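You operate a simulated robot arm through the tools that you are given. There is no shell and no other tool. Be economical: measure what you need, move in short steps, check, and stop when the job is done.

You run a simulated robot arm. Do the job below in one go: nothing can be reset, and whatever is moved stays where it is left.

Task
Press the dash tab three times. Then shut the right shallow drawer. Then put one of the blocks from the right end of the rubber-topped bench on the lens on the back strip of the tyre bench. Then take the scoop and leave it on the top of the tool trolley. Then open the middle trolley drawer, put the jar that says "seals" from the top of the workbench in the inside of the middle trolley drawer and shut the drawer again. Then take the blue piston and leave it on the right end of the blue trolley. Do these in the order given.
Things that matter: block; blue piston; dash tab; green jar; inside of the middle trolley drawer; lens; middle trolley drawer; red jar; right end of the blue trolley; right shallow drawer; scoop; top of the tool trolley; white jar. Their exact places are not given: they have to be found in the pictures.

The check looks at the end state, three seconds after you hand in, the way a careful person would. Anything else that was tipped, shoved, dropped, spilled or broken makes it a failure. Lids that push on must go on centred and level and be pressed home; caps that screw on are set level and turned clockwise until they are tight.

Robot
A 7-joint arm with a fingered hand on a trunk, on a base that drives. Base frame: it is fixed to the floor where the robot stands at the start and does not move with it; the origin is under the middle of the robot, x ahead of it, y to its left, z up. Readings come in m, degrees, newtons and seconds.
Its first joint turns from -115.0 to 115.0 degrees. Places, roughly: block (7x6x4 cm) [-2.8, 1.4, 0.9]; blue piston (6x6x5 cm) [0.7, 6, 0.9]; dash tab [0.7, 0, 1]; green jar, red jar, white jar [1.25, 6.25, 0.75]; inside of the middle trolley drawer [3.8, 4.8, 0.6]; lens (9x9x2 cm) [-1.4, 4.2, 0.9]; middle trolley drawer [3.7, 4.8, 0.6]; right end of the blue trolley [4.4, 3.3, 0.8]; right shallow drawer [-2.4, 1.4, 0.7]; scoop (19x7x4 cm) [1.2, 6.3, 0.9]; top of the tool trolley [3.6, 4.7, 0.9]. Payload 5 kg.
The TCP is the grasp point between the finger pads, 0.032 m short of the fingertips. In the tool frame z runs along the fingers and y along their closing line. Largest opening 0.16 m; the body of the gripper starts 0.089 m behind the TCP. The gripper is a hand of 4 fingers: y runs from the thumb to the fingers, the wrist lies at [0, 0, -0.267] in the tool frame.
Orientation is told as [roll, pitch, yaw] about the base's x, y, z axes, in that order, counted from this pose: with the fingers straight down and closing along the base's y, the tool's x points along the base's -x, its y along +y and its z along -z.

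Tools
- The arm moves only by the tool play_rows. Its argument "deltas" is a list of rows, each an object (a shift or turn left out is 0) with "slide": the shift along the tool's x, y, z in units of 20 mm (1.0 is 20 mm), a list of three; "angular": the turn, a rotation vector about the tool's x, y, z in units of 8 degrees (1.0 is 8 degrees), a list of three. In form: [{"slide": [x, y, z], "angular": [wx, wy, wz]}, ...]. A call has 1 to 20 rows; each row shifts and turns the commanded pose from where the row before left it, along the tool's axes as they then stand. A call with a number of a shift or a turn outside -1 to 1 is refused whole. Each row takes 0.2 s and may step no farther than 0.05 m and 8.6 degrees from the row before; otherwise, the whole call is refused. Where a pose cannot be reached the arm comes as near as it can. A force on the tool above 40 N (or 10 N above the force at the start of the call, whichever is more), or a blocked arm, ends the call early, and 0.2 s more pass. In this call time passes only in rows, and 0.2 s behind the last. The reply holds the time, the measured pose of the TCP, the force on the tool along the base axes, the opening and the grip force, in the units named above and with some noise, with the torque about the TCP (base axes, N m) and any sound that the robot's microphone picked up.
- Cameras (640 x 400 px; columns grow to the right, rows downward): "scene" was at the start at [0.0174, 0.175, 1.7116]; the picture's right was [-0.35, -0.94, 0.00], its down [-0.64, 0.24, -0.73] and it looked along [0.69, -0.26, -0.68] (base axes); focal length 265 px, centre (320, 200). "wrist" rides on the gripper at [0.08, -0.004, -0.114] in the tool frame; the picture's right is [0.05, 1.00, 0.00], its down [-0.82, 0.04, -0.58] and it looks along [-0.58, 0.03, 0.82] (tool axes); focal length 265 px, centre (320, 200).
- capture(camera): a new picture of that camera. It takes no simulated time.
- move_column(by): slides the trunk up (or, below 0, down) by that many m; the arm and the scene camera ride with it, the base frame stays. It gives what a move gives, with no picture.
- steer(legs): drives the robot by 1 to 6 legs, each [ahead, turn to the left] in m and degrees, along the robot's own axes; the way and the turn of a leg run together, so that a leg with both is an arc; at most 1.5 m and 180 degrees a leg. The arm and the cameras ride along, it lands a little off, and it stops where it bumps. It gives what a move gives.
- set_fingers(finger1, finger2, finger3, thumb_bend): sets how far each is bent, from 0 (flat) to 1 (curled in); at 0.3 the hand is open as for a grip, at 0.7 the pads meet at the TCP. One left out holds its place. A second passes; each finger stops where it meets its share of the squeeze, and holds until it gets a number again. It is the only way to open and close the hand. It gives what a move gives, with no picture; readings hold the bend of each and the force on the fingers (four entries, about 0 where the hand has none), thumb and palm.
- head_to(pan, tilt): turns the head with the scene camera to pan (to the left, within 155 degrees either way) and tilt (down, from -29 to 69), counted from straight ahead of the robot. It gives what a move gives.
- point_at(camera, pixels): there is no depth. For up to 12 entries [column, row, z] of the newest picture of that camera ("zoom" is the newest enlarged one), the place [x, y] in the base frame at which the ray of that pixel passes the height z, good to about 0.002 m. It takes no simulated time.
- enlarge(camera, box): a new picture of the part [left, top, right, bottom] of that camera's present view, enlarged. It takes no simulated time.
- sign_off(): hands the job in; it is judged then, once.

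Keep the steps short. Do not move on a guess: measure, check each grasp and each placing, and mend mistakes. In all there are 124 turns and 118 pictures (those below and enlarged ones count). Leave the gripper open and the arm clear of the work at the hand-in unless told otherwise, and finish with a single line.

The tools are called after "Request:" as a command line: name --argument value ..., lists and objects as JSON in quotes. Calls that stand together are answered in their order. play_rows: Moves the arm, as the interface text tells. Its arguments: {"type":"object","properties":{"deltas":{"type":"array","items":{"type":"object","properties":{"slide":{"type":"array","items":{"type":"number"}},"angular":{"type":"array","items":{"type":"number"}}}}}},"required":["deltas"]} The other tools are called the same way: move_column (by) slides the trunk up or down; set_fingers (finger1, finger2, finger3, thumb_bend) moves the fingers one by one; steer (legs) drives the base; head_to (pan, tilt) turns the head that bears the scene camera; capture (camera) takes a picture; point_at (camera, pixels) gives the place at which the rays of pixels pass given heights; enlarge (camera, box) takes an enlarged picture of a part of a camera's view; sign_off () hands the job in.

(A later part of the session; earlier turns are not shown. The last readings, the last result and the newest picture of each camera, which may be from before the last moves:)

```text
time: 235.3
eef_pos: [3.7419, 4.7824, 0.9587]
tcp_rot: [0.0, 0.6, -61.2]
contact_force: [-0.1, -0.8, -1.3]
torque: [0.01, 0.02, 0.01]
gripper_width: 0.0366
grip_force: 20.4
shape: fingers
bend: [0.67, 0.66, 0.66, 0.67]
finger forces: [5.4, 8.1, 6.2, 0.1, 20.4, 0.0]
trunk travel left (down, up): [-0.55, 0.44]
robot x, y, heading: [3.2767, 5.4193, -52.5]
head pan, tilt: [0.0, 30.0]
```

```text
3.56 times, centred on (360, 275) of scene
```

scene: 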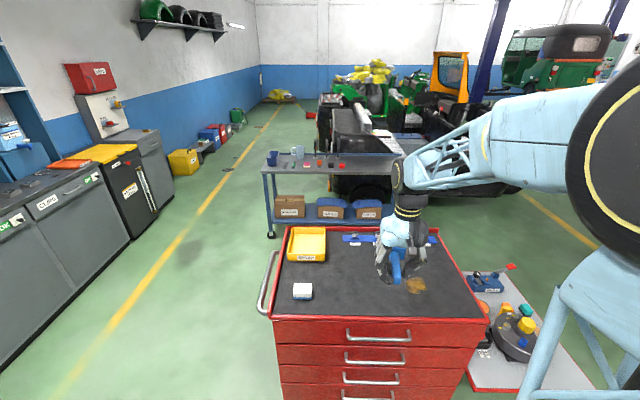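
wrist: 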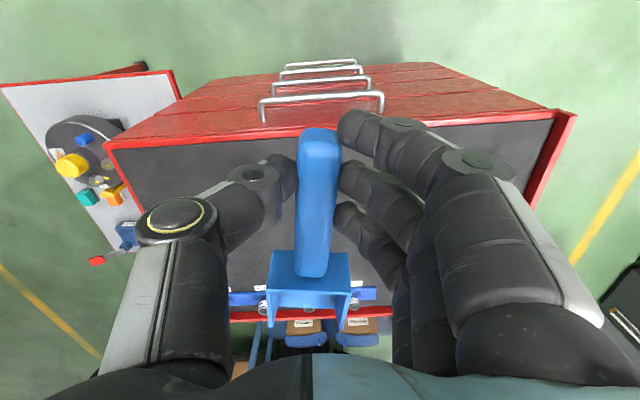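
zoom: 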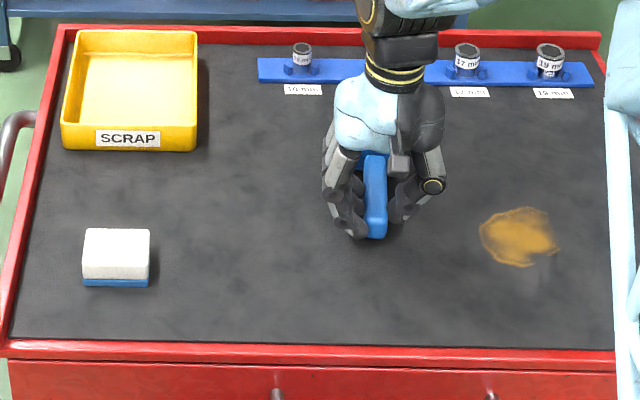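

Free spot. I creep down until contact.

Request:
play_rows --deltas '[{"slide": [0, 0, 0.5]}, {"slide": [0, 0, 0.5]}, {"slide": [0, 0, 0.3]}, {"slide": [0, 0, 0.2]}, {"slide": [0, 0, 0.2]}]'

Request:
play_rows --deltas '[{"slide": [0, 0, 0.15]}, {"slide": [0, 0, 0.15]}]'

```text
time: 236.2
eef_pos: [3.7431, 4.7836, 0.9358]
tcp_rot: [-0.2, 0.4, -61.2]
contact_force: [-3.7, 3.6, 21.4]
torque: [0.04, 0.01, 0.12]
gripper_width: 0.0337
grip_force: 24.2
shape: fingers
bend: [0.7, 0.68, 0.68, 0.69]
finger forces: [8.6, 8.7, 8.0, 0.0, 23.3, 0.1]
trunk travel left (down, up): [-0.55, 0.44]
robot x, y, heading: [3.2767, 5.4209, -52.7]
head pan, tilt: [0.0, 30.0]
stopped in row 4: the force on the tool passed its limit at 55 N (the readings are from after the stop); the commanded pose is now the measured one
```

```text
time: 236.7
eef_pos: [3.7439, 4.781, 0.9355]
tcp_rot: [-0.1, 0.2, -61.2]
contact_force: [-2.3, 2.1, 21.9]
torque: [0.01, 0.0, 0.06]
gripper_width: 0.0333
grip_force: 24.1
shape: fingers
bend: [0.7, 0.68, 0.68, 0.69]
finger forces: [7.2, 10.3, 7.7, 0.0, 23.7, 0.0]
trunk travel left (down, up): [-0.55, 0.44]
robot x, y, heading: [3.2785, 5.422, -52.9]
head pan, tilt: [0.0, 30.0]
stopped in row 2: the force on the tool passed its limit at 43 N (the readings are from after the stop); the commanded pose is now the measured one
```

Contact at z≈0.936. I relieve 4 mm and open, then lift.

Request:
play_rows --deltas '[{"slide": [0, 0, -0.15]}]'

Request:
set_fingers --finger1 0.5 --finger2 0.5 --finger3 0.5 --thumb_bend 0.5

Request:
play_rows --deltas '[{"slide": [0, 0, -0.5]}, {"slide": [0, 0, -0.5]}, {"slide": [0, 0, -1]}, {"slide": [0, 0, -1]}, {"slide": [0, 0, -1]}, {"slide": [0, 0, -1]}, {"slide": [0, 0, -1]}, {"slide": [0, 0, -1]}, {"slide": [0, 0, -1]}, {"slide": [0, 0, -1]}, {"slide": [0, 0, -1]}, {"slide": [1, 0, -0.5]}, {"slide": [1, 0, -0.5]}, {"slide": [1, 0, -0.5]}, {"slide": [1, 0, -0.5]}, {"slide": [1, 0, -0.5]}, {"slide": [1, 0, -0.5]}, {"slide": [1, 0, -0.5]}, {"slide": [1, 0, -0.5]}]'

Request:
capture --camera "scene"

```text
time: 237.1
eef_pos: [3.7435, 4.7818, 0.9364]
tcp_rot: [-0.2, 0.4, -61.3]
contact_force: [-0.3, 0.3, 10.0]
torque: [-0.02, -0.04, 0.07]
gripper_width: 0.0334
grip_force: 22.4
shape: fingers
bend: [0.7, 0.68, 0.68, 0.69]
finger forces: [6.5, 8.9, 7.8, 0.0, 21.4, 0.0]
trunk travel left (down, up): [-0.55, 0.44]
robot x, y, heading: [3.2767, 5.4189, -52.9]
head pan, tilt: [0.0, 30.0]
```

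```text
time: 237.7
eef_pos: [3.7469, 4.7822, 0.9406]
tcp_rot: [-0.1, 0.0, -61.1]
contact_force: [3.1, 3.6, 17.7]
torque: [-0.27, 0.67, -0.08]
gripper_width: 0.0867
grip_force: 9.0
shape: fingers
bend: [0.5, 0.5, 0.5, 0.52]
finger forces: [0.1, 0.1, 0.0, 0.0, 17.3, 0.0]
trunk travel left (down, up): [-0.55, 0.44]
robot x, y, heading: [3.2768, 5.42, -52.8]
head pan, tilt: [0.0, 30.0]
stopped: the force on the tool passed its limit at 41 N (the readings are from after the stop); the commanded pose is now the measured one
```

```text
time: 241.7
eef_pos: [3.6695, 4.9213, 1.2187]
tcp_rot: [-0.1, 0.0, -61.0]
contact_force: [-0.1, 0.1, 1.1]
torque: [-0.01, 0.0, 0.02]
gripper_width: 0.0904
grip_force: 0.1
shape: fingers
bend: [0.5, 0.5, 0.5, 0.5]
finger forces: [0.0, 0.1, 0.1, 0.0, 0.1, 0.0]
trunk travel left (down, up): [-0.55, 0.44]
robot x, y, heading: [3.2775, 5.4151, -52.4]
head pan, tilt: [0.0, 30.0]
```

```text
33 pictures are left
```

scene: 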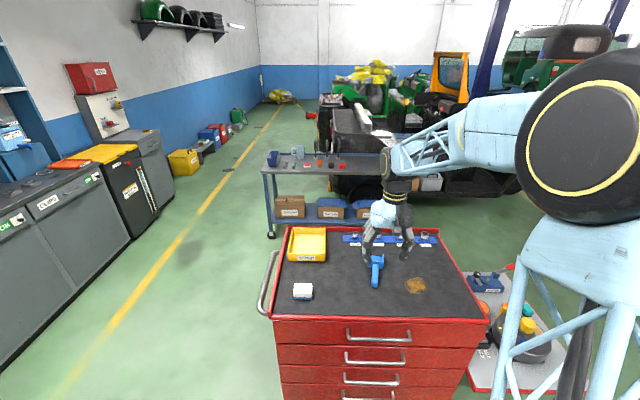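

The scoop lies on the trolley top. Next: the middle drawer. Handle heights come out at ≈0.82, 0.665, 0.53, 0.38, so the "z≈0.6" drawer is the second one. Its bar is at about (3.648,4.905,0.665). I'll grasp it with a horizontal hand: back up 0.27 m, then pitch the hand forward.

Request:
steer --legs '[[-0.27, 0]]'

Request:
play_rows --deltas '[{"angular": [0, 0, -0.95]}, {"angular": [0, -0.9375, 0]}, {"angular": [0, -0.9375, 0]}, {"angular": [0, -0.9375, 0]}, {"angular": [0, -0.9375, 0]}, {"angular": [0, -0.9375, 0]}, {"angular": [0, -0.9375, 0]}, {"angular": [0, -0.9375, 0]}, {"angular": [0, -0.9375, 0]}, {"angular": [0, -0.9375, 0]}, {"angular": [0, -0.9375, 0]}, {"angular": [0, -0.9375, 0]}, {"angular": [0, -0.9375, 0]}]'

```text
time: 243.6
eef_pos: [3.5085, 5.1336, 1.2197]
tcp_rot: [-0.1, 0.1, -61.1]
contact_force: [0.5, 0.2, -0.8]
torque: [-0.03, 0.0, 0.0]
gripper_width: 0.0904
grip_force: 0.1
shape: fingers
bend: [0.5, 0.5, 0.5, 0.5]
finger forces: [0.1, 0.0, 0.0, 0.0, 0.1, 0.0]
trunk travel left (down, up): [-0.55, 0.44]
robot x, y, heading: [3.1132, 5.632, -52.6]
head pan, tilt: [0.0, 30.0]
```

```text
time: 246.4
eef_pos: [3.5364, 5.0943, 1.2344]
tcp_rot: [32.5, -89.8, -86.1]
contact_force: [-0.9, -1.9, -0.3]
torque: [-0.05, -0.02, 0.14]
gripper_width: 0.0913
grip_force: 0.1
shape: fingers
bend: [0.5, 0.5, 0.5, 0.5]
finger forces: [0.0, 0.0, 0.0, 0.0, 0.0, 0.1]
out of reach, approached as far as the arm can: row 8, 10, 11, 12, 13
trunk travel left (down, up): [-0.55, 0.44]
robot x, y, heading: [3.1124, 5.6334, -52.4]
head pan, tilt: [0.0, 30.0]
```

Pitched to horizontal; now roll 90° so the closing line is vertical, moving forward 8 cm meanwhile.

Request:
play_rows --deltas '[{"slide": [0, 0, 0.33], "angular": [0, 0, 0.9375]}, {"slide": [0, 0, 0.33], "angular": [0, 0, 0.9375]}, {"slide": [0, 0, 0.33], "angular": [0, 0, 0.9375]}, {"slide": [0, 0, 0.33], "angular": [0, 0, 0.9375]}, {"slide": [0, 0, 0.33], "angular": [0, 0, 0.9375]}, {"slide": [0, 0, 0.33], "angular": [0, 0, 0.9375]}, {"slide": [0, 0, 0.33], "angular": [0, 0, 0.9375]}, {"slide": [0, 0, 0.33], "angular": [0, 0, 0.9375]}, {"slide": [0, 0, 0.33], "angular": [0, 0, 0.9375]}, {"slide": [0, 0, 0.33], "angular": [0, 0, 0.9375]}, {"slide": [0, 0, 0.33], "angular": [0, 0, 0.9375]}, {"slide": [0, 0, 0.33], "angular": [0, 0, 0.9375]}]'

Request:
capture --camera "scene"

```text
time: 249.0
eef_pos: [3.5851, 5.034, 1.2355]
tcp_rot: [90.0, -0.1, -143.5]
contact_force: [0.6, -0.5, -0.6]
torque: [-0.03, 0.0, 0.03]
gripper_width: 0.0913
grip_force: 0.1
shape: fingers
bend: [0.5, 0.5, 0.5, 0.5]
finger forces: [0.0, 0.0, 0.0, 0.0, 0.1, 0.1]
trunk travel left (down, up): [-0.55, 0.44]
robot x, y, heading: [3.111, 5.6343, -52.5]
head pan, tilt: [0.0, 30.0]
```

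```text
32 pictures are left
```

scene: 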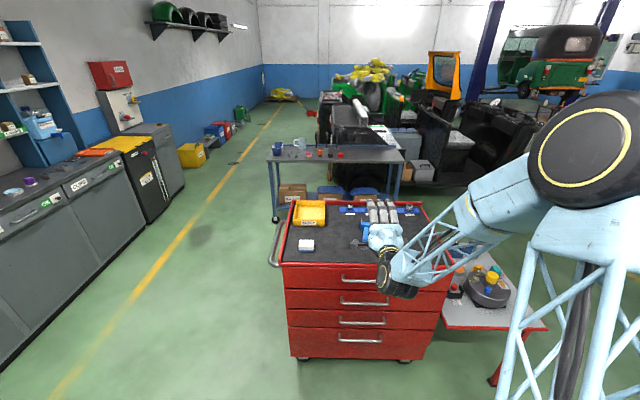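

Hand is horizontal, fingers above thumb. I measure the four handles again, then lower in front of the second.

Request:
point_at --camera "scene" --pixels '[[342, 301, 0.665], [363, 302, 0.665], [384, 303, 0.665], [363, 302, 0.64], [360, 281, 0.81], [361, 323, 0.53], [359, 341, 0.39]]'

Request:
play_rows --deltas '[{"slide": [-0.1, -1, 0]}, {"slide": [-0.1, -1, 0]}, {"slide": [-0.1, -1, 0]}, {"slide": [-0.1, -1, 0]}, {"slide": [-0.1, -1, 0]}, {"slide": [-0.1, -1, 0]}, {"slide": [-0.1, -1, 0]}, {"slide": [-0.1, -1, 0]}, {"slide": [-0.1, -1, 0]}, {"slide": [-0.1, -1, 0]}, {"slide": [-0.1, -1, 0]}, {"slide": [-0.1, -1, 0]}, {"slide": [-0.1, -1, 0]}, {"slide": [-0.1, -1, 0]}, {"slide": [0, -1, 0]}, {"slide": [0, -1, 0]}, {"slide": [0, -1, 0]}, {"slide": [0, -1, 0]}, {"slide": [0, -1, 0]}, {"slide": [0, -1, 0]}]'

```text
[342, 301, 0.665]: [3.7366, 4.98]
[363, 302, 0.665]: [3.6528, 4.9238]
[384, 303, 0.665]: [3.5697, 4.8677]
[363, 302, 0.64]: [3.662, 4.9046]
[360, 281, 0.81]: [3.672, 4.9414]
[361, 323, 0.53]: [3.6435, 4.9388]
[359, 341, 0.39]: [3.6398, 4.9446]
```

```text
time: 253.2
eef_pos: [3.562, 5.0178, 0.834]
tcp_rot: [89.8, -0.1, -143.4]
contact_force: [0.6, 0.0, -0.1]
torque: [0.01, 0.0, -0.01]
gripper_width: 0.0916
grip_force: 0.0
shape: fingers
bend: [0.5, 0.5, 0.5, 0.5]
finger forces: [0.0, 0.0, 0.0, 0.1, 0.1, 0.0]
trunk travel left (down, up): [-0.55, 0.44]
robot x, y, heading: [3.1117, 5.6318, -52.6]
head pan, tilt: [0.0, 30.0]
```

Bar 2 centre ≈(3.653,4.924,0.665). I lower 0.17 m more and look with the wrist camera.

Request:
play_rows --deltas '[{"slide": [0.1, -1, 0]}, {"slide": [0.1, -1, 0]}, {"slide": [0.1, -1, 0]}, {"slide": [0.1, -1, 0]}, {"slide": [0.1, -1, 0]}, {"slide": [0.1, -1, 0]}, {"slide": [0, -1, 0]}, {"slide": [0, -1, 0]}, {"slide": [0, -0.45, 0]}]'

Request:
capture --camera "wrist"

Request:
enlarge --camera "scene" --box '[270, 240, 450, 370]'

```text
time: 255.2
eef_pos: [3.5732, 5.0241, 0.666]
tcp_rot: [89.9, -0.2, -143.4]
contact_force: [0.2, 0.7, 0.2]
torque: [0.0, -0.02, 0.0]
gripper_width: 0.0914
grip_force: 0.1
shape: fingers
bend: [0.5, 0.5, 0.5, 0.5]
finger forces: [0.0, 0.0, 0.0, 0.0, 0.0, 0.0]
trunk travel left (down, up): [-0.55, 0.44]
robot x, y, heading: [3.1152, 5.6334, -52.5]
head pan, tilt: [0.0, 30.0]
```

```text
31 pictures are left
```

wrist: 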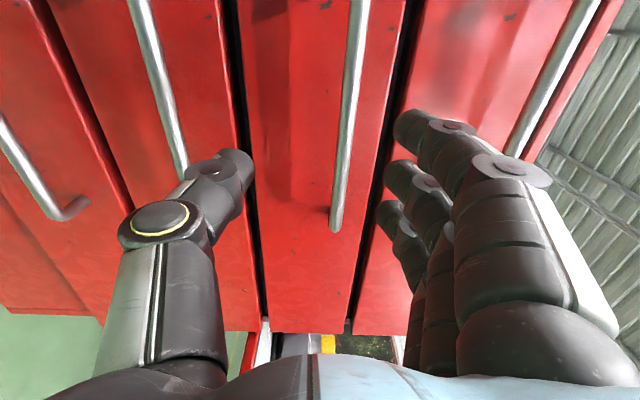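

```text
3.08 times, centred on (360, 305) of scene
```

zoom: 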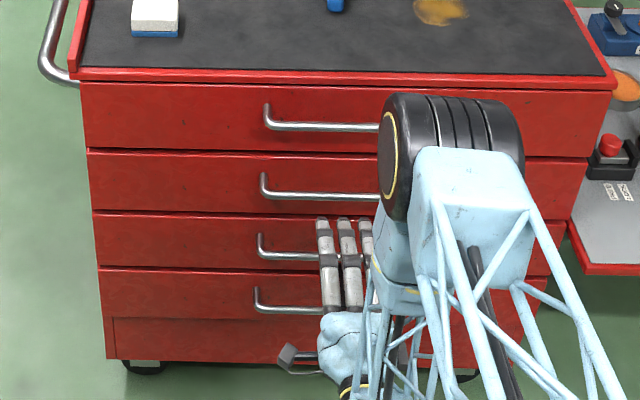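

The bar between thumb and fingers is the second handle (one above, two below). I check its height with the wrist rays.

Request:
point_at --camera "wrist" --pixels '[[345, 150, 0.67], [345, 150, 0.68], [345, 150, 0.69], [338, 225, 0.68], [338, 225, 0.69], [352, 60, 0.68], [352, 60, 0.69]]'

```text
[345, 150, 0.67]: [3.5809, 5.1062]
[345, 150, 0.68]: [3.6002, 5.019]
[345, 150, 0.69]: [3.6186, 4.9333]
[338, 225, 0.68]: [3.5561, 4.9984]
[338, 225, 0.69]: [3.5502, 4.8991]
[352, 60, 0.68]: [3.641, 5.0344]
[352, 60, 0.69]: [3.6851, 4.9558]
```

Bar is at z≈0.69, so I raise 24 mm and go forward 10 cm to straddle it.

Request:
play_rows --deltas '[{"slide": [0, 0.6, 0]}, {"slide": [0, 0.6, 0]}, {"slide": [0, 0, 0.8]}, {"slide": [0, 0, 0.8]}, {"slide": [0, 0, 0.8]}, {"slide": [0, 0, 0.8]}, {"slide": [0, 0, 0.8]}, {"slide": [0, 0, 0.5]}, {"slide": [0, 0, 0.5]}]'

Request:
capture --camera "wrist"

```text
time: 257.2
eef_pos: [3.6314, 4.946, 0.6894]
tcp_rot: [89.8, -0.1, -143.6]
contact_force: [-11.2, 14.8, -0.7]
torque: [-0.78, -0.57, -0.44]
gripper_width: 0.0916
grip_force: 10.0
shape: fingers
bend: [0.5, 0.5, 0.51, 0.5]
finger forces: [0.6, 5.0, 13.1, 0.0, 0.6, 0.1]
trunk travel left (down, up): [-0.55, 0.44]
robot x, y, heading: [3.115, 5.6317, -52.5]
head pan, tilt: [0.0, 30.0]
```

```text
29 pictures are left
```

wrist: 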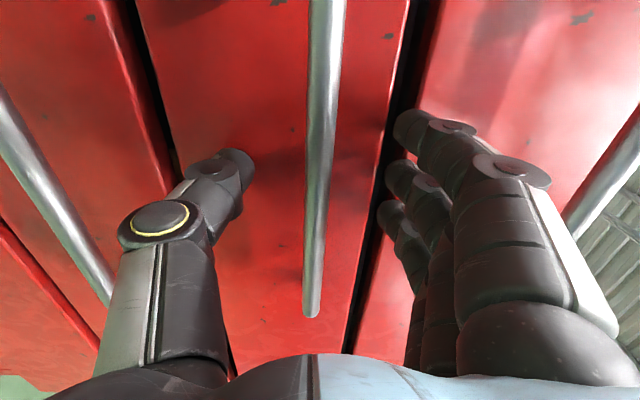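

Tips touch the drawer front (17 N); bar is centred. I back off 10 mm and close on the bar.

Request:
play_rows --deltas '[{"slide": [0, 0, -0.5]}]'

Request:
set_fingers --finger1 0.8 --finger2 0.8 --finger3 0.8 --thumb_bend 0.75

Request:
capture --camera "wrist"

```text
time: 257.6
eef_pos: [3.6276, 4.9528, 0.6924]
tcp_rot: [89.9, 0.0, -143.4]
contact_force: [-1.0, -0.2, 0.8]
torque: [0.0, 0.03, -0.02]
gripper_width: 0.0913
grip_force: 0.0
shape: fingers
bend: [0.5, 0.5, 0.5, 0.5]
finger forces: [0.1, 0.0, 0.1, 0.1, 0.0, 0.0]
trunk travel left (down, up): [-0.55, 0.44]
robot x, y, heading: [3.1135, 5.633, -52.6]
head pan, tilt: [0.0, 30.0]
```

```text
time: 258.6
eef_pos: [3.6272, 4.9543, 0.6921]
tcp_rot: [90.0, -0.1, -143.4]
contact_force: [0.8, -0.3, 5.9]
torque: [-0.02, -0.09, 0.04]
gripper_width: 0.0244
grip_force: 17.7
shape: fingers
bend: [0.72, 0.72, 0.72, 0.69]
finger forces: [7.0, 6.9, 6.9, 0.0, 13.8, 0.1]
trunk travel left (down, up): [-0.55, 0.44]
robot x, y, heading: [3.1127, 5.635, -52.6]
head pan, tilt: [0.0, 30.0]
```

```text
28 pictures are left
```

wrist: 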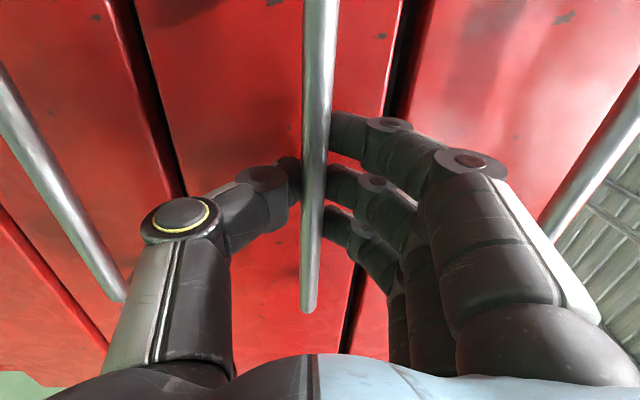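

The bar is gripped. I pull 12 cm with the arm.

Request:
play_rows --deltas '[{"slide": [0, 0, -0.5]}, {"slide": [0, 0, -0.8]}, {"slide": [0, 0, -0.8]}, {"slide": [0, 0, -0.8]}, {"slide": [0, 0, -0.8]}, {"slide": [0, 0, -0.8]}, {"slide": [0, 0, -0.8]}, {"slide": [0, 0, -0.7]}]'

Request:
steer --legs '[[-0.16, 0]]'

Request:
capture --camera "scene"

```text
time: 260.4
eef_pos: [3.5549, 5.0499, 0.6922]
tcp_rot: [90.0, -0.1, -143.3]
contact_force: [3.2, 4.8, 7.3]
torque: [-0.04, -0.08, 0.07]
gripper_width: 0.0241
grip_force: 14.8
shape: fingers
bend: [0.73, 0.73, 0.73, 0.7]
finger forces: [6.1, 6.0, 6.0, 0.0, 12.5, 0.1]
trunk travel left (down, up): [-0.55, 0.44]
robot x, y, heading: [3.1122, 5.6315, -53.0]
head pan, tilt: [0.0, 30.0]
```

```text
time: 261.8
eef_pos: [3.4564, 5.1773, 0.6907]
tcp_rot: [89.9, 0.0, -143.5]
contact_force: [-4.2, -2.6, 1.5]
torque: [-0.01, 0.04, -0.1]
gripper_width: 0.0174
grip_force: 1.6
shape: fingers
bend: [0.74, 0.73, 0.74, 0.72]
finger forces: [2.2, 0.1, 2.0, 0.0, 0.0, 0.0]
trunk travel left (down, up): [-0.55, 0.44]
robot x, y, heading: [3.0151, 5.7623, -52.6]
head pan, tilt: [0.0, 30.0]
```

```text
27 pictures are left
```

scene: 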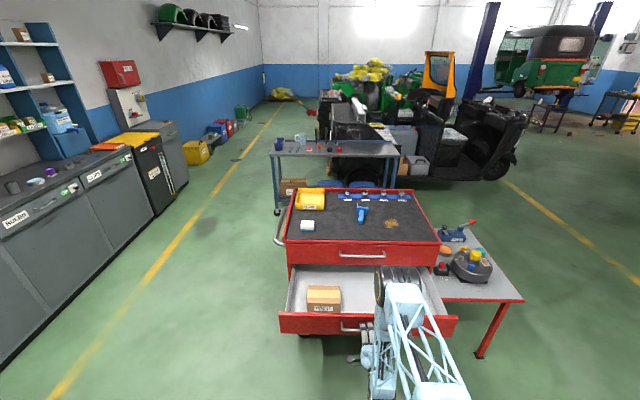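

The drawer is open ~25 cm (a carton sits in its left part). I release the bar and draw back 5 cm, then up.

Request:
set_fingers --finger1 0.45 --finger2 0.45 --finger3 0.45 --thumb_bend 0.45

Request:
play_rows --deltas '[{"slide": [0, 0, -0.8]}, {"slide": [0, 0, -0.8]}, {"slide": [0, 0, -0.8]}, {"slide": [0, 0, -0.4]}]'

Request:
capture --camera "scene"

```text
time: 262.8
eef_pos: [3.4552, 5.1781, 0.6915]
tcp_rot: [89.9, -0.1, -143.5]
contact_force: [0.1, 0.4, 0.1]
torque: [0.04, -0.01, 0.01]
gripper_width: 0.1105
grip_force: 0.1
shape: fingers
bend: [0.45, 0.45, 0.45, 0.45]
finger forces: [0.0, 0.0, 0.0, 0.0, 0.0, 0.1]
trunk travel left (down, up): [-0.55, 0.44]
robot x, y, heading: [3.0159, 5.7649, -52.6]
head pan, tilt: [0.0, 30.0]
```

```text
time: 263.8
eef_pos: [3.4227, 5.2228, 0.6929]
tcp_rot: [89.9, -0.1, -143.4]
contact_force: [0.1, 0.3, 0.5]
torque: [0.01, 0.03, 0.03]
gripper_width: 0.1106
grip_force: 0.0
shape: fingers
bend: [0.45, 0.45, 0.45, 0.45]
finger forces: [0.0, 0.1, 0.1, 0.0, 0.1, 0.1]
trunk travel left (down, up): [-0.55, 0.44]
robot x, y, heading: [3.0161, 5.7623, -52.6]
head pan, tilt: [0.0, 30.0]
```

```text
26 pictures are left
```

scene: 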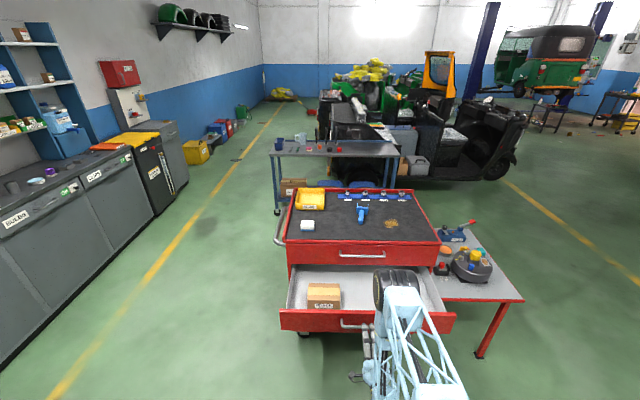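

I measure the open drawer: panel top edge, carton, free floor right of it.

Request:
point_at --camera "scene" --pixels '[[281, 312, 0.74], [455, 316, 0.74], [306, 305, 0.62], [341, 305, 0.62], [365, 290, 0.62], [324, 288, 0.7], [365, 269, 0.74], [365, 312, 0.74], [350, 325, 0.69]]'

Request:
play_rows --deltas '[{"slide": [0, 1, 0]}, {"slide": [0, 1, 0]}, {"slide": [0, 1, 0]}, {"slide": [0, 1, 0]}, {"slide": [0, 1, 0]}, {"slide": [0, 1, 0]}, {"slide": [0, 1, 0]}, {"slide": [0, 1, 0]}, {"slide": [0, 1, 0]}, {"slide": [0, 1, 0]}, {"slide": [0, 1, 0]}, {"slide": [0, 1, 0]}, {"slide": [0, 1, 0]}, {"slide": [0, 1, 0]}, {"slide": [0, 1, 0]}, {"slide": [0, 1, 0]}, {"slide": [0, 1, 0]}, {"slide": [0, 1, 0]}, {"slide": [0, 1, 0]}, {"slide": [0, 1, 0]}]'

Request:
play_rows --deltas '[{"slide": [0, 1, 0], "angular": [0, 0, -0.9375]}, {"slide": [0, 0, 0], "angular": [0, 0, -0.9375]}, {"angular": [0, 0, -0.9375]}, {"angular": [0, 0, -0.9375]}, {"angular": [0, 0, -0.9375]}, {"angular": [0, 0, -0.9375]}, {"angular": [0, 0, -0.9375]}, {"angular": [0, 0, -0.9375]}, {"angular": [0, 0, -0.9375]}, {"angular": [0, 0, -0.9375]}, {"angular": [0, 0, -0.9375]}, {"angular": [0, 0, -0.9375]}]'

Request:
play_rows --deltas '[{"angular": [0, 0.9375, 0]}, {"angular": [0, 0.9375, 0]}, {"angular": [0, 0.9375, 0]}, {"angular": [0, 0.9375, 0]}, {"angular": [0, 0.9375, 0]}, {"angular": [0, 0.9375, 0]}, {"angular": [0, 0.9375, 0]}, {"angular": [0, 0.9375, 0]}, {"angular": [0, 0.9375, 0]}, {"angular": [0, 0.9375, 0]}, {"angular": [0, 0.9375, 0]}, {"angular": [0, 0.9375, 0]}]'

```text
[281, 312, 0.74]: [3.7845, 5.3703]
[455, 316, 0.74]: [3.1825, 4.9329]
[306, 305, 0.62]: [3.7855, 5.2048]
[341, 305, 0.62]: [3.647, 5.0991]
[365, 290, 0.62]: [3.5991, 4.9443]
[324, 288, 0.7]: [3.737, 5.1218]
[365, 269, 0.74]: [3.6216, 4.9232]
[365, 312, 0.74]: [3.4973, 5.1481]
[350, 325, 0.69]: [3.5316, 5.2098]
```

```text
time: 268.0
eef_pos: [3.4231, 5.222, 1.0922]
tcp_rot: [89.9, -0.1, -143.5]
contact_force: [-0.4, 0.6, 0.2]
torque: [-0.03, 0.0, 0.02]
gripper_width: 0.1108
grip_force: 0.0
shape: fingers
bend: [0.45, 0.45, 0.45, 0.45]
finger forces: [0.0, 0.0, 0.1, 0.1, 0.0, 0.1]
trunk travel left (down, up): [-0.55, 0.44]
robot x, y, heading: [3.0185, 5.7626, -52.4]
head pan, tilt: [0.0, 30.0]
```

```text
time: 270.6
eef_pos: [3.4231, 5.2212, 1.1108]
tcp_rot: [-58.4, -89.7, 4.7]
contact_force: [0.2, -0.5, 0.4]
torque: [0.0, -0.01, 0.0]
gripper_width: 0.1106
grip_force: 0.0
shape: fingers
bend: [0.45, 0.45, 0.45, 0.45]
finger forces: [0.0, 0.0, 0.0, 0.0, 0.1, 0.0]
trunk travel left (down, up): [-0.55, 0.44]
robot x, y, heading: [3.0147, 5.7607, -52.6]
head pan, tilt: [0.0, 30.0]
```

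```text
time: 273.2
eef_pos: [3.4265, 5.2205, 1.1105]
tcp_rot: [-0.2, 0.4, -53.6]
contact_force: [0.5, -1.0, -0.3]
torque: [0.0, 0.02, -0.05]
gripper_width: 0.1112
grip_force: 0.1
shape: fingers
bend: [0.45, 0.45, 0.45, 0.45]
finger forces: [0.0, 0.1, 0.1, 0.0, 0.1, 0.1]
out of reach, approached as far as the arm can: row 1
trunk travel left (down, up): [-0.55, 0.44]
robot x, y, heading: [3.0152, 5.7614, -52.6]
head pan, tilt: [0.0, 30.0]
```

The drawer is open 28 cm; free floor centre for the jar ≈(3.463,4.963). Now I fetch the SEALS jar: drive back to the workbench spot (1.81,5.45) facing 126°.

Request:
steer --legs '[[0, -92], [1.155, 0], [0, -89.5], [0.3, 0]]'

```text
time: 288.7
eef_pos: [1.443, 5.8002, 1.1106]
tcp_rot: [-0.1, 0.2, 130.0]
contact_force: [-0.5, 0.5, 0.3]
torque: [-0.01, -0.04, 0.01]
gripper_width: 0.111
grip_force: 0.2
shape: fingers
bend: [0.45, 0.45, 0.45, 0.45]
finger forces: [0.1, 0.1, 0.0, 0.0, 0.1, 0.0]
trunk travel left (down, up): [-0.55, 0.44]
robot x, y, heading: [1.8912, 5.2854, 130.9]
head pan, tilt: [0.0, 30.0]
```

I align -4° and go 0.18 m closer, then look with the scene camera.

Request:
steer --legs '[[0, -4], [0.18, 0]]'

Request:
head_to --pan 10 --tilt 38

Request:
capture --camera "scene"

```text
time: 290.7
eef_pos: [1.3721, 5.9747, 1.1117]
tcp_rot: [-0.1, 0.2, 126.1]
contact_force: [0.1, 0.5, -0.1]
torque: [-0.02, 0.01, -0.02]
gripper_width: 0.1111
grip_force: 0.0
shape: fingers
bend: [0.45, 0.45, 0.45, 0.45]
finger forces: [0.0, 0.1, 0.1, 0.0, 0.1, 0.0]
trunk travel left (down, up): [-0.55, 0.44]
robot x, y, heading: [1.7775, 5.4271, 127.3]
head pan, tilt: [0.0, 30.0]
```

```text
time: 291.4
eef_pos: [1.3731, 5.9747, 1.1116]
tcp_rot: [0.0, 0.2, 126.0]
contact_force: [-0.7, -0.5, -0.3]
torque: [0.05, 0.0, -0.01]
gripper_width: 0.1115
grip_force: 0.1
shape: fingers
bend: [0.45, 0.45, 0.45, 0.45]
finger forces: [0.1, 0.0, 0.0, 0.0, 0.0, 0.0]
trunk travel left (down, up): [-0.55, 0.44]
robot x, y, heading: [1.7794, 5.4274, 127.1]
head pan, tilt: [10.0, 38.0]
```

```text
25 pictures are left
```

scene: 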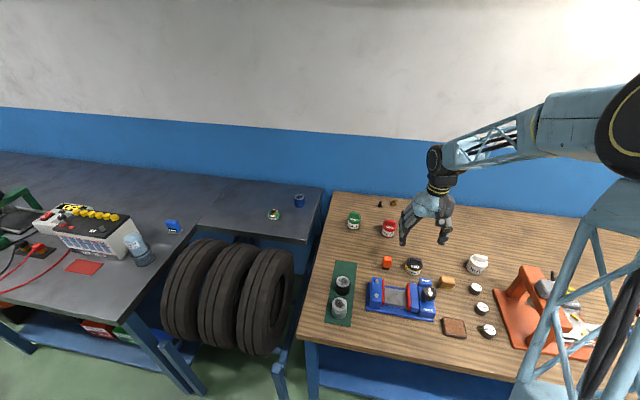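

SEALS jar at (354,219). I move over it at z≈1.11, opening to 0.38.

Request:
set_fingers --finger1 0.38 --finger2 0.38 --finger3 0.38 --thumb_bend 0.38

Request:
play_rows --deltas '[{"slide": [-0.957, 0.8, 0]}, {"slide": [-0.957, 0.8, 0]}, {"slide": [-0.957, 0.8, 0]}, {"slide": [-0.957, 0.8, 0]}, {"slide": [-0.957, 0.8, 0]}, {"slide": [-0.957, 0.8, 0]}, {"slide": [-0.957, 0.8, 0]}, {"slide": [-0.957, 0.8, 0]}, {"slide": [-0.957, 0.8, 0]}, {"slide": [-0.957, 0.8, 0]}, {"slide": [-0.957, 0.8, 0]}, {"slide": [-0.957, 0.8, 0]}, {"slide": [-0.957, 0.8, 0]}]'

Request:
capture --camera "wrist"

Request:
point_at --camera "scene" --pixels '[[354, 229, 0.84], [354, 220, 0.88], [355, 212, 0.92], [299, 205, 0.84], [299, 196, 0.88]]'

```text
time: 292.4
eef_pos: [1.3728, 5.9746, 1.1103]
tcp_rot: [-0.2, 0.2, 126.1]
contact_force: [0.1, -0.1, 0.3]
torque: [0.02, 0.0, 0.04]
gripper_width: 0.1385
grip_force: 0.1
shape: fingers
bend: [0.38, 0.38, 0.38, 0.38]
finger forces: [0.0, 0.0, 0.0, 0.1, 0.1, 0.1]
trunk travel left (down, up): [-0.55, 0.44]
robot x, y, heading: [1.78, 5.4294, 127.0]
head pan, tilt: [10.0, 38.0]
```

```text
time: 295.2
eef_pos: [1.0558, 6.052, 1.1101]
tcp_rot: [-0.2, 0.2, 126.1]
contact_force: [1.0, -0.4, 0.3]
torque: [0.01, 0.0, 0.0]
gripper_width: 0.1386
grip_force: 0.0
shape: fingers
bend: [0.38, 0.38, 0.38, 0.38]
finger forces: [0.1, 0.0, 0.0, 0.0, 0.1, 0.0]
trunk travel left (down, up): [-0.55, 0.44]
robot x, y, heading: [1.7837, 5.4282, 126.9]
head pan, tilt: [10.0, 38.0]
```

```text
24 pictures are left
```

wrist: 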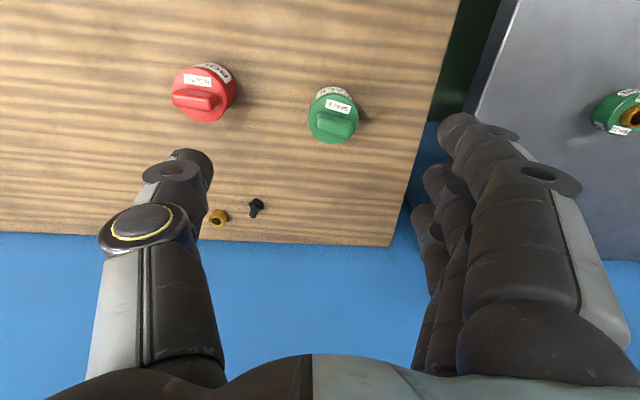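

```text
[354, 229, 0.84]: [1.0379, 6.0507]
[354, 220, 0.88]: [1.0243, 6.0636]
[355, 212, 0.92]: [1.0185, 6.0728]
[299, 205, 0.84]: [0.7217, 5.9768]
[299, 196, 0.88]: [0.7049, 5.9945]
```

Lid centre at wrist (333,121).

Request:
point_at --camera "wrist" --pixels '[[333, 121, 0.91], [333, 121, 0.93], [333, 121, 0.89], [309, 121, 0.91], [358, 121, 0.91]]'

```text
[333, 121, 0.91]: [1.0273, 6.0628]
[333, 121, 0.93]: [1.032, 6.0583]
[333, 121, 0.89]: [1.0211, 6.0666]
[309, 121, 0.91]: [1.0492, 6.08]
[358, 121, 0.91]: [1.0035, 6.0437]
```

Jar centre (1.027,6.063), ⌀≈6 cm. I shift and descend to z≈0.93, check, then the rest.

Request:
play_rows --deltas '[{"slide": [-0.65, 0.43, 0]}, {"slide": [-0.65, 0.43, 0]}, {"slide": [0, 0, 1]}, {"slide": [0, 0, 1]}, {"slide": [0, 0, 1]}, {"slide": [0, 0, 1]}, {"slide": [0, 0, 1]}, {"slide": [0, 0, 1]}, {"slide": [0, 0, 1]}, {"slide": [0, 0, 1]}, {"slide": [0, 0, 1]}]'

Request:
capture --camera "wrist"

```text
time: 297.6
eef_pos: [1.0283, 6.0631, 0.9282]
tcp_rot: [-0.1, 0.1, 126.1]
contact_force: [0.4, -0.3, 1.0]
torque: [0.0, -0.04, 0.0]
gripper_width: 0.1388
grip_force: 0.1
shape: fingers
bend: [0.38, 0.38, 0.38, 0.38]
finger forces: [0.0, 0.1, 0.0, 0.0, 0.0, 0.0]
trunk travel left (down, up): [-0.55, 0.44]
robot x, y, heading: [1.7812, 5.4293, 127.0]
head pan, tilt: [10.0, 38.0]
```

```text
23 pictures are left
```

wrist: 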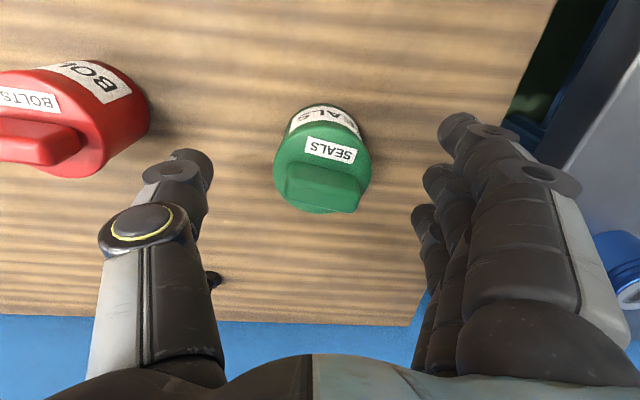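

Centred, and the thumb has ~4 cm to BOLTS. I lower 4 cm and close.

Request:
play_rows --deltas '[{"slide": [0, 0, 0.7]}, {"slide": [0, 0, 0.7]}, {"slide": [0, 0, 0.5]}]'

Request:
set_fingers --finger1 0.7 --finger2 0.7 --finger3 0.7 --thumb_bend 0.7

Request:
play_rows --deltas '[{"slide": [0, 0, -0.5]}, {"slide": [0, 0, -0.5]}, {"slide": [0, 0, -1]}, {"slide": [0, 0, -1]}, {"slide": [0, 0, -1]}]'

Request:
capture --camera "wrist"

```text
time: 298.4
eef_pos: [1.0281, 6.0628, 0.8915]
tcp_rot: [-0.1, 0.1, 126.1]
contact_force: [0.5, -1.0, 0.5]
torque: [0.0, -0.02, 0.02]
gripper_width: 0.1387
grip_force: 0.1
shape: fingers
bend: [0.38, 0.38, 0.38, 0.38]
finger forces: [0.0, 0.1, 0.0, 0.0, 0.0, 0.1]
trunk travel left (down, up): [-0.55, 0.44]
robot x, y, heading: [1.7806, 5.4302, 127.0]
head pan, tilt: [10.0, 38.0]
```

```text
time: 299.4
eef_pos: [1.0291, 6.062, 0.8906]
tcp_rot: [-0.1, 0.2, 126.1]
contact_force: [0.7, 0.5, 0.2]
torque: [0.0, 0.0, -0.02]
gripper_width: 0.0459
grip_force: 19.2
shape: fingers
bend: [0.67, 0.56, 0.6, 0.62]
finger forces: [3.9, 7.6, 8.3, 0.1, 19.2, 0.0]
trunk travel left (down, up): [-0.55, 0.44]
robot x, y, heading: [1.7795, 5.4304, 126.9]
head pan, tilt: [10.0, 38.0]
```

```text
time: 300.6
eef_pos: [1.0279, 6.0618, 0.9729]
tcp_rot: [0.0, 0.2, 126.2]
contact_force: [-0.5, 0.4, -4.5]
torque: [0.03, -0.02, 0.01]
gripper_width: 0.0454
grip_force: 19.7
shape: fingers
bend: [0.67, 0.56, 0.6, 0.62]
finger forces: [4.1, 7.6, 8.2, 0.0, 18.7, 0.1]
trunk travel left (down, up): [-0.55, 0.44]
robot x, y, heading: [1.7784, 5.4298, 126.8]
head pan, tilt: [10.0, 38.0]
```

```text
22 pictures are left
```

wrist: 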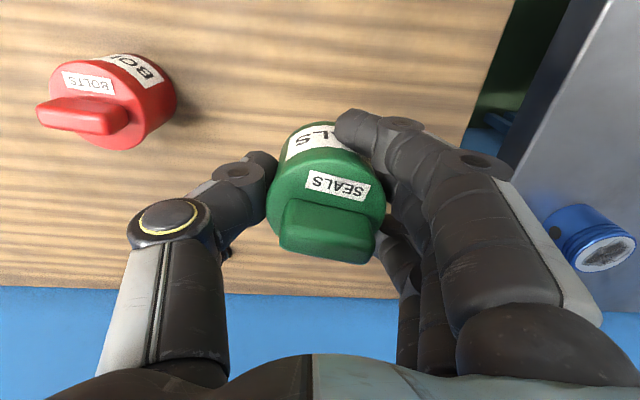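

The SEALS jar is held (≈0.4 kg). I lift, retract, and drive back to the trolley.

Request:
play_rows --deltas '[{"slide": [0, 0, -1]}, {"slide": [0, 0, -1]}, {"slide": [0, 0, -1]}, {"slide": [0, 0, -1]}, {"slide": [0, 0, -1]}, {"slide": [0, 0, -1]}, {"slide": [0, 0, -1]}, {"slide": [0, 0, -1]}, {"slide": [0.9, -0.8, -0.3]}, {"slide": [0.9, -0.8, -0.3]}, {"slide": [0.9, -0.8, -0.3]}, {"slide": [0.9, -0.8, -0.3]}, {"slide": [0.9, -0.8, -0.3]}, {"slide": [0.9, -0.8, -0.3]}, {"slide": [0.9, -0.8, -0.3]}, {"slide": [0.9, -0.8, -0.3]}, {"slide": [0.9, -0.8, -0.3]}, {"slide": [0.9, -0.8, -0.3]}, {"slide": [0.9, -0.8, -0.3]}, {"slide": [0.9, -0.8, -0.3]}]'

Request:
steer --legs '[[-0.42, 0], [0, -97], [1.11, 0], [0, -83]]'

Request:
head_to --pan 0 --tilt 42

Request:
capture --camera "scene"

```text
time: 304.8
eef_pos: [1.3114, 6.0017, 1.2039]
tcp_rot: [0.0, 0.2, 126.1]
contact_force: [0.0, 0.5, -4.7]
torque: [0.0, -0.02, -0.03]
gripper_width: 0.0452
grip_force: 19.1
shape: fingers
bend: [0.67, 0.56, 0.6, 0.62]
finger forces: [3.7, 7.5, 8.4, 0.0, 18.3, 0.0]
trunk travel left (down, up): [-0.55, 0.44]
robot x, y, heading: [1.7817, 5.4287, 126.9]
head pan, tilt: [10.0, 38.0]
```

```text
time: 320.6
eef_pos: [3.4603, 5.101, 1.2051]
tcp_rot: [-0.1, 0.1, -51.8]
contact_force: [0.1, -0.2, -3.6]
torque: [0.03, -0.02, -0.02]
gripper_width: 0.043
grip_force: 17.7
shape: fingers
bend: [0.68, 0.55, 0.6, 0.62]
finger forces: [2.1, 7.9, 8.7, 0.0, 17.4, 0.0]
trunk travel left (down, up): [-0.55, 0.44]
robot x, y, heading: [2.9709, 5.6577, -50.9]
head pan, tilt: [10.0, 38.0]
```

```text
time: 321.4
eef_pos: [3.4606, 5.1023, 1.2058]
tcp_rot: [-0.2, 0.3, -51.7]
contact_force: [0.8, -0.4, -3.6]
torque: [0.02, 0.06, -0.01]
gripper_width: 0.0431
grip_force: 18.2
shape: fingers
bend: [0.68, 0.55, 0.6, 0.62]
finger forces: [2.2, 7.9, 8.7, 0.1, 17.4, 0.0]
trunk travel left (down, up): [-0.55, 0.44]
robot x, y, heading: [2.9724, 5.658, -50.7]
head pan, tilt: [0.0, 42.0]
```

```text
21 pictures are left
```

scene: 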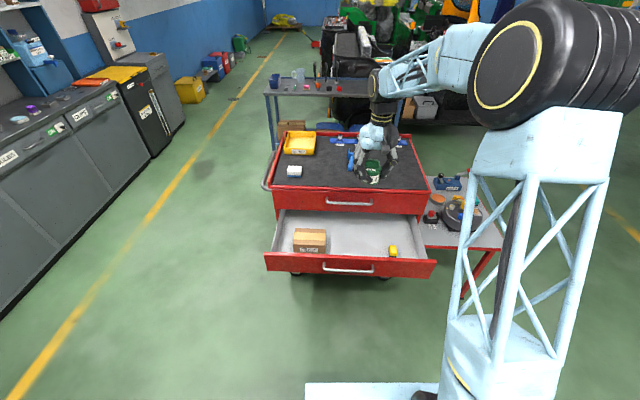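

Inside the drawer: carton left, a small yellow thing at (392,252); free floor around (355,235). I measure.

Request:
point_at --camera "scene" --pixels '[[355, 240, 0.61], [327, 250, 0.62], [387, 252, 0.62], [355, 253, 0.74], [355, 210, 0.74], [347, 260, 0.72], [355, 225, 0.61], [266, 255, 0.745], [436, 262, 0.745]]'

Request:
enlarge --camera "scene" --box '[260, 190, 440, 280]'

```text
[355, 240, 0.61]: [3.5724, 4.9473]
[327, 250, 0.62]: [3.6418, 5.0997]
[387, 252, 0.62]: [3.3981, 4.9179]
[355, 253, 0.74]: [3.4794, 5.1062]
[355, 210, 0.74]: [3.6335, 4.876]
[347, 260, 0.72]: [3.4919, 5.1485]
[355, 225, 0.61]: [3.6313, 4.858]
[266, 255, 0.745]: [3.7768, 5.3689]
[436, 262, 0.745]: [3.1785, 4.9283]
```

```text
3.56 times, centred on (350, 235) of scene
```

zoom: 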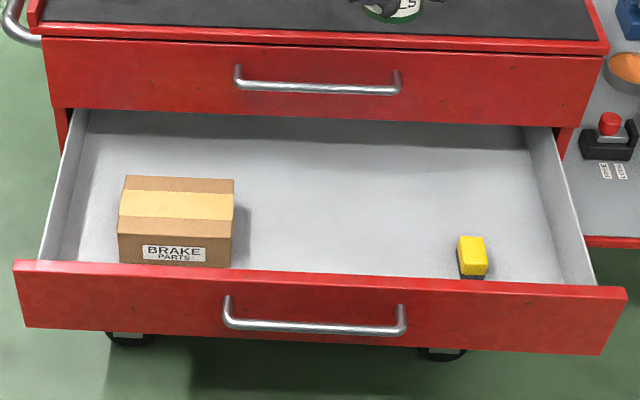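

Free gap lies between carton (a≈5.98) and yellow piece (a≈5.67). I aim for the middle, (3.52,5.0), and descend to z≈0.93 first.

Request:
play_rows --deltas '[{"slide": [-0.97, -0.15, 0]}, {"slide": [-0.97, -0.15, 0]}, {"slide": [-0.97, -0.15, 0]}, {"slide": [-0.97, -0.15, 0]}, {"slide": [-0.97, -0.15, 0]}, {"slide": [-0.97, -0.15, 0]}, {"slide": [0, 0, 1]}, {"slide": [0, 0, 1]}, {"slide": [0, 0, 1]}, {"slide": [0, 0, 1]}, {"slide": [0, 0, 1]}, {"slide": [0, 0, 1]}, {"slide": [0, 0, 1]}, {"slide": [0, 0, 1]}, {"slide": [0, 0, 1]}, {"slide": [0, 0, 1]}, {"slide": [0, 0, 1]}, {"slide": [0, 0, 1]}, {"slide": [0, 0, 1]}, {"slide": [0, 0, 1]}]'

Request:
capture --camera "wrist"

```text
time: 325.6
eef_pos: [3.5164, 4.999, 0.9225]
tcp_rot: [-0.1, 0.2, -51.7]
contact_force: [0.4, 0.1, -4.4]
torque: [0.02, 0.04, -0.01]
gripper_width: 0.0427
grip_force: 18.9
shape: fingers
bend: [0.68, 0.55, 0.6, 0.62]
finger forces: [2.2, 7.9, 8.9, 0.0, 17.3, 0.1]
trunk travel left (down, up): [-0.55, 0.44]
robot x, y, heading: [2.9696, 5.6586, -50.7]
head pan, tilt: [0.0, 42.0]
```

```text
19 pictures are left
```

wrist: 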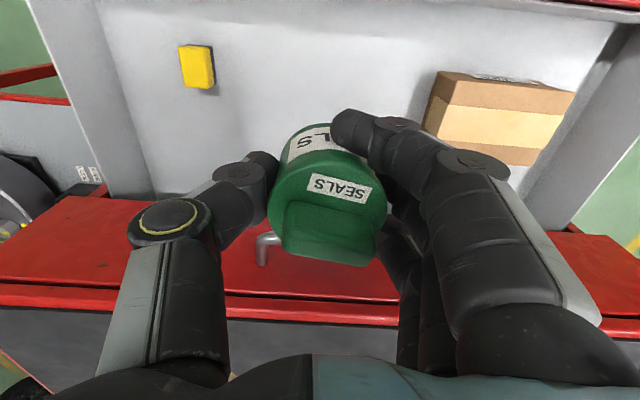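

Jar is over the free floor, clear of the upper bar. I descend to z≈0.74, then creep.

Request:
play_rows --deltas '[{"slide": [0, 0, 1]}, {"slide": [0, 0, 1]}, {"slide": [0, 0, 1]}, {"slide": [0, 0, 1]}, {"slide": [0, 0, 1]}, {"slide": [0, 0, 1]}, {"slide": [0, 0, 1]}, {"slide": [0, 0, 1]}, {"slide": [0, 0, 1]}]'

Request:
play_rows --deltas '[{"slide": [0, 0, 0.5]}, {"slide": [0, 0, 0.5]}, {"slide": [0, 0, 0.5]}, {"slide": [0, 0, 0.4]}, {"slide": [0, 0, 0.3]}, {"slide": [0, 0, 0.3]}]'

Request:
enlarge --camera "scene" --box '[260, 190, 440, 280]'

```text
time: 327.6
eef_pos: [3.5156, 5.0007, 0.7453]
tcp_rot: [-0.2, 0.2, -51.8]
contact_force: [-0.4, 0.0, -3.1]
torque: [0.04, 0.03, 0.04]
gripper_width: 0.0426
grip_force: 18.2
shape: fingers
bend: [0.68, 0.55, 0.6, 0.62]
finger forces: [2.3, 7.9, 9.0, 0.0, 17.1, 0.0]
trunk travel left (down, up): [-0.55, 0.44]
robot x, y, heading: [2.972, 5.658, -50.9]
head pan, tilt: [0.0, 42.0]
```

```text
time: 328.9
eef_pos: [3.5165, 5.0004, 0.6942]
tcp_rot: [-0.2, 0.1, -51.7]
contact_force: [0.4, 0.1, -4.9]
torque: [0.01, 0.02, 0.01]
gripper_width: 0.0428
grip_force: 18.4
shape: fingers
bend: [0.68, 0.55, 0.6, 0.62]
finger forces: [2.3, 7.9, 9.0, 0.0, 17.2, 0.0]
trunk travel left (down, up): [-0.55, 0.44]
robot x, y, heading: [2.9702, 5.66, -50.6]
head pan, tilt: [0.0, 42.0]
```

```text
3.56 times, centred on (350, 235) of scene
```

zoom: 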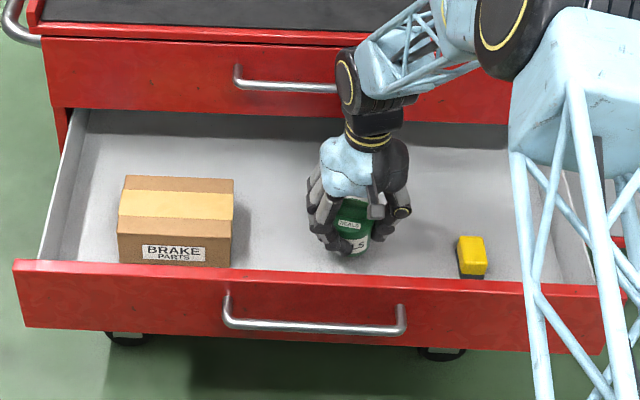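

Good place. Creep on until the floor takes the load.

Request:
play_rows --deltas '[{"slide": [0, 0, 0.25]}, {"slide": [0, 0, 0.25]}, {"slide": [0, 0, 0.2]}, {"slide": [0, 0, 0.2]}]'

Request:
play_rows --deltas '[{"slide": [0, 0, 0.15]}, {"slide": [0, 0, 0.15]}, {"slide": [0, 0, 0.15]}]'

```text
time: 329.9
eef_pos: [3.5167, 5.0004, 0.6757]
tcp_rot: [-0.1, 0.0, -51.7]
contact_force: [1.2, -0.8, -4.8]
torque: [0.0, 0.02, -0.01]
gripper_width: 0.0428
grip_force: 18.1
shape: fingers
bend: [0.68, 0.55, 0.6, 0.62]
finger forces: [2.3, 7.9, 9.0, 0.0, 17.3, 0.1]
trunk travel left (down, up): [-0.55, 0.44]
robot x, y, heading: [2.9701, 5.6553, -51.0]
head pan, tilt: [0.0, 42.0]
```

```text
time: 330.8
eef_pos: [3.5155, 5.001, 0.6672]
tcp_rot: [-0.1, 0.2, -51.7]
contact_force: [0.0, 0.2, -4.2]
torque: [0.03, 0.02, -0.03]
gripper_width: 0.0428
grip_force: 18.1
shape: fingers
bend: [0.68, 0.55, 0.6, 0.62]
finger forces: [2.3, 8.0, 9.0, 0.1, 17.3, 0.0]
trunk travel left (down, up): [-0.55, 0.44]
robot x, y, heading: [2.9711, 5.6569, -51.1]
head pan, tilt: [0.0, 42.0]
```

Request:
play_rows --deltas '[{"slide": [0, 0, 0.15]}, {"slide": [0, 0, 0.15]}, {"slide": [0, 0, 0.15]}]'

Request:
play_rows --deltas '[{"slide": [0, 0, 0.15]}, {"slide": [0, 0, 0.15]}]'

```text
time: 331.6
eef_pos: [3.5166, 5.0, 0.6603]
tcp_rot: [-0.1, 0.0, -51.7]
contact_force: [-1.3, -0.9, 4.7]
torque: [0.08, -0.2, 0.04]
gripper_width: 0.0428
grip_force: 18.8
shape: fingers
bend: [0.68, 0.56, 0.6, 0.62]
finger forces: [2.6, 7.7, 9.1, 0.0, 18.6, 0.0]
trunk travel left (down, up): [-0.55, 0.44]
robot x, y, heading: [2.9716, 5.6555, -50.8]
head pan, tilt: [0.0, 42.0]
```

```text
time: 332.1
eef_pos: [3.5171, 4.9987, 0.6579]
tcp_rot: [-0.1, -0.2, -51.9]
contact_force: [-1.4, -3.6, 32.6]
torque: [-0.21, -0.08, 0.06]
gripper_width: 0.0419
grip_force: 23.2
shape: fingers
bend: [0.69, 0.56, 0.62, 0.63]
finger forces: [2.9, 8.6, 11.3, 0.1, 22.9, 0.1]
trunk travel left (down, up): [-0.55, 0.44]
robot x, y, heading: [2.9661, 5.658, -51.0]
head pan, tilt: [0.0, 42.0]
```

The jar stands on the drawer floor. I relieve 4 mm, open, and rise.

Request:
play_rows --deltas '[{"slide": [0, 0, -0.2]}]'

Request:
set_fingers --finger1 0.47 --finger2 0.47 --finger3 0.47 --thumb_bend 0.47

Request:
play_rows --deltas '[{"slide": [0, 0, -0.5]}, {"slide": [0, 0, -0.5]}, {"slide": [0, 0, -1]}, {"slide": [0, 0, -1]}, {"slide": [0, 0, -1]}, {"slide": [0, 0, -1]}, {"slide": [0, 0, -1]}, {"slide": [0, 0, -1]}, {"slide": [0, 0, -1]}, {"slide": [0, 0, -1]}, {"slide": [0, 0, -1]}, {"slide": [0, 0, -1]}, {"slide": [0, 0, -1]}, {"slide": [0, 0, -1]}, {"slide": [0, 0, -1]}, {"slide": [0, 0, -1]}, {"slide": [0, 0, -1]}, {"slide": [0, 0, -1]}, {"slide": [0, 0, -1]}, {"slide": [0, 0, -1]}]'

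Request:
capture --camera "scene"

```text
time: 332.6
eef_pos: [3.5141, 5.0007, 0.6578]
tcp_rot: [-0.1, 0.1, -51.8]
contact_force: [-2.2, -2.6, 20.0]
torque: [-0.15, -0.07, 0.07]
gripper_width: 0.0419
grip_force: 21.8
shape: fingers
bend: [0.69, 0.56, 0.62, 0.63]
finger forces: [3.2, 8.5, 11.0, 0.1, 22.1, 0.0]
trunk travel left (down, up): [-0.55, 0.44]
robot x, y, heading: [2.9686, 5.6547, -50.6]
head pan, tilt: [0.0, 42.0]
```

```text
time: 333.6
eef_pos: [3.5163, 5.0009, 0.6572]
tcp_rot: [-0.2, 0.2, -51.7]
contact_force: [0.8, -0.1, -0.7]
torque: [0.0, 0.01, -0.01]
gripper_width: 0.1022
grip_force: 0.1
shape: fingers
bend: [0.47, 0.47, 0.47, 0.47]
finger forces: [0.1, 0.0, 0.0, 0.0, 0.0, 0.0]
trunk travel left (down, up): [-0.55, 0.44]
robot x, y, heading: [2.9679, 5.658, -50.7]
head pan, tilt: [0.0, 42.0]
```

```text
time: 337.8
eef_pos: [3.5183, 5.0004, 1.0361]
tcp_rot: [0.0, 0.2, -51.8]
contact_force: [0.0, -0.1, 1.4]
torque: [0.0, 0.0, -0.01]
gripper_width: 0.1024
grip_force: 0.0
shape: fingers
bend: [0.47, 0.47, 0.47, 0.47]
finger forces: [0.0, 0.0, 0.1, 0.0, 0.0, 0.0]
trunk travel left (down, up): [-0.55, 0.44]
robot x, y, heading: [2.9696, 5.6594, -50.8]
head pan, tilt: [0.0, 42.0]
```

```text
17 pictures are left
```

scene: 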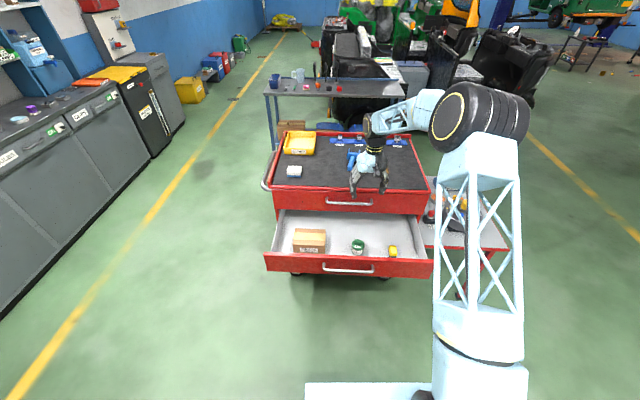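

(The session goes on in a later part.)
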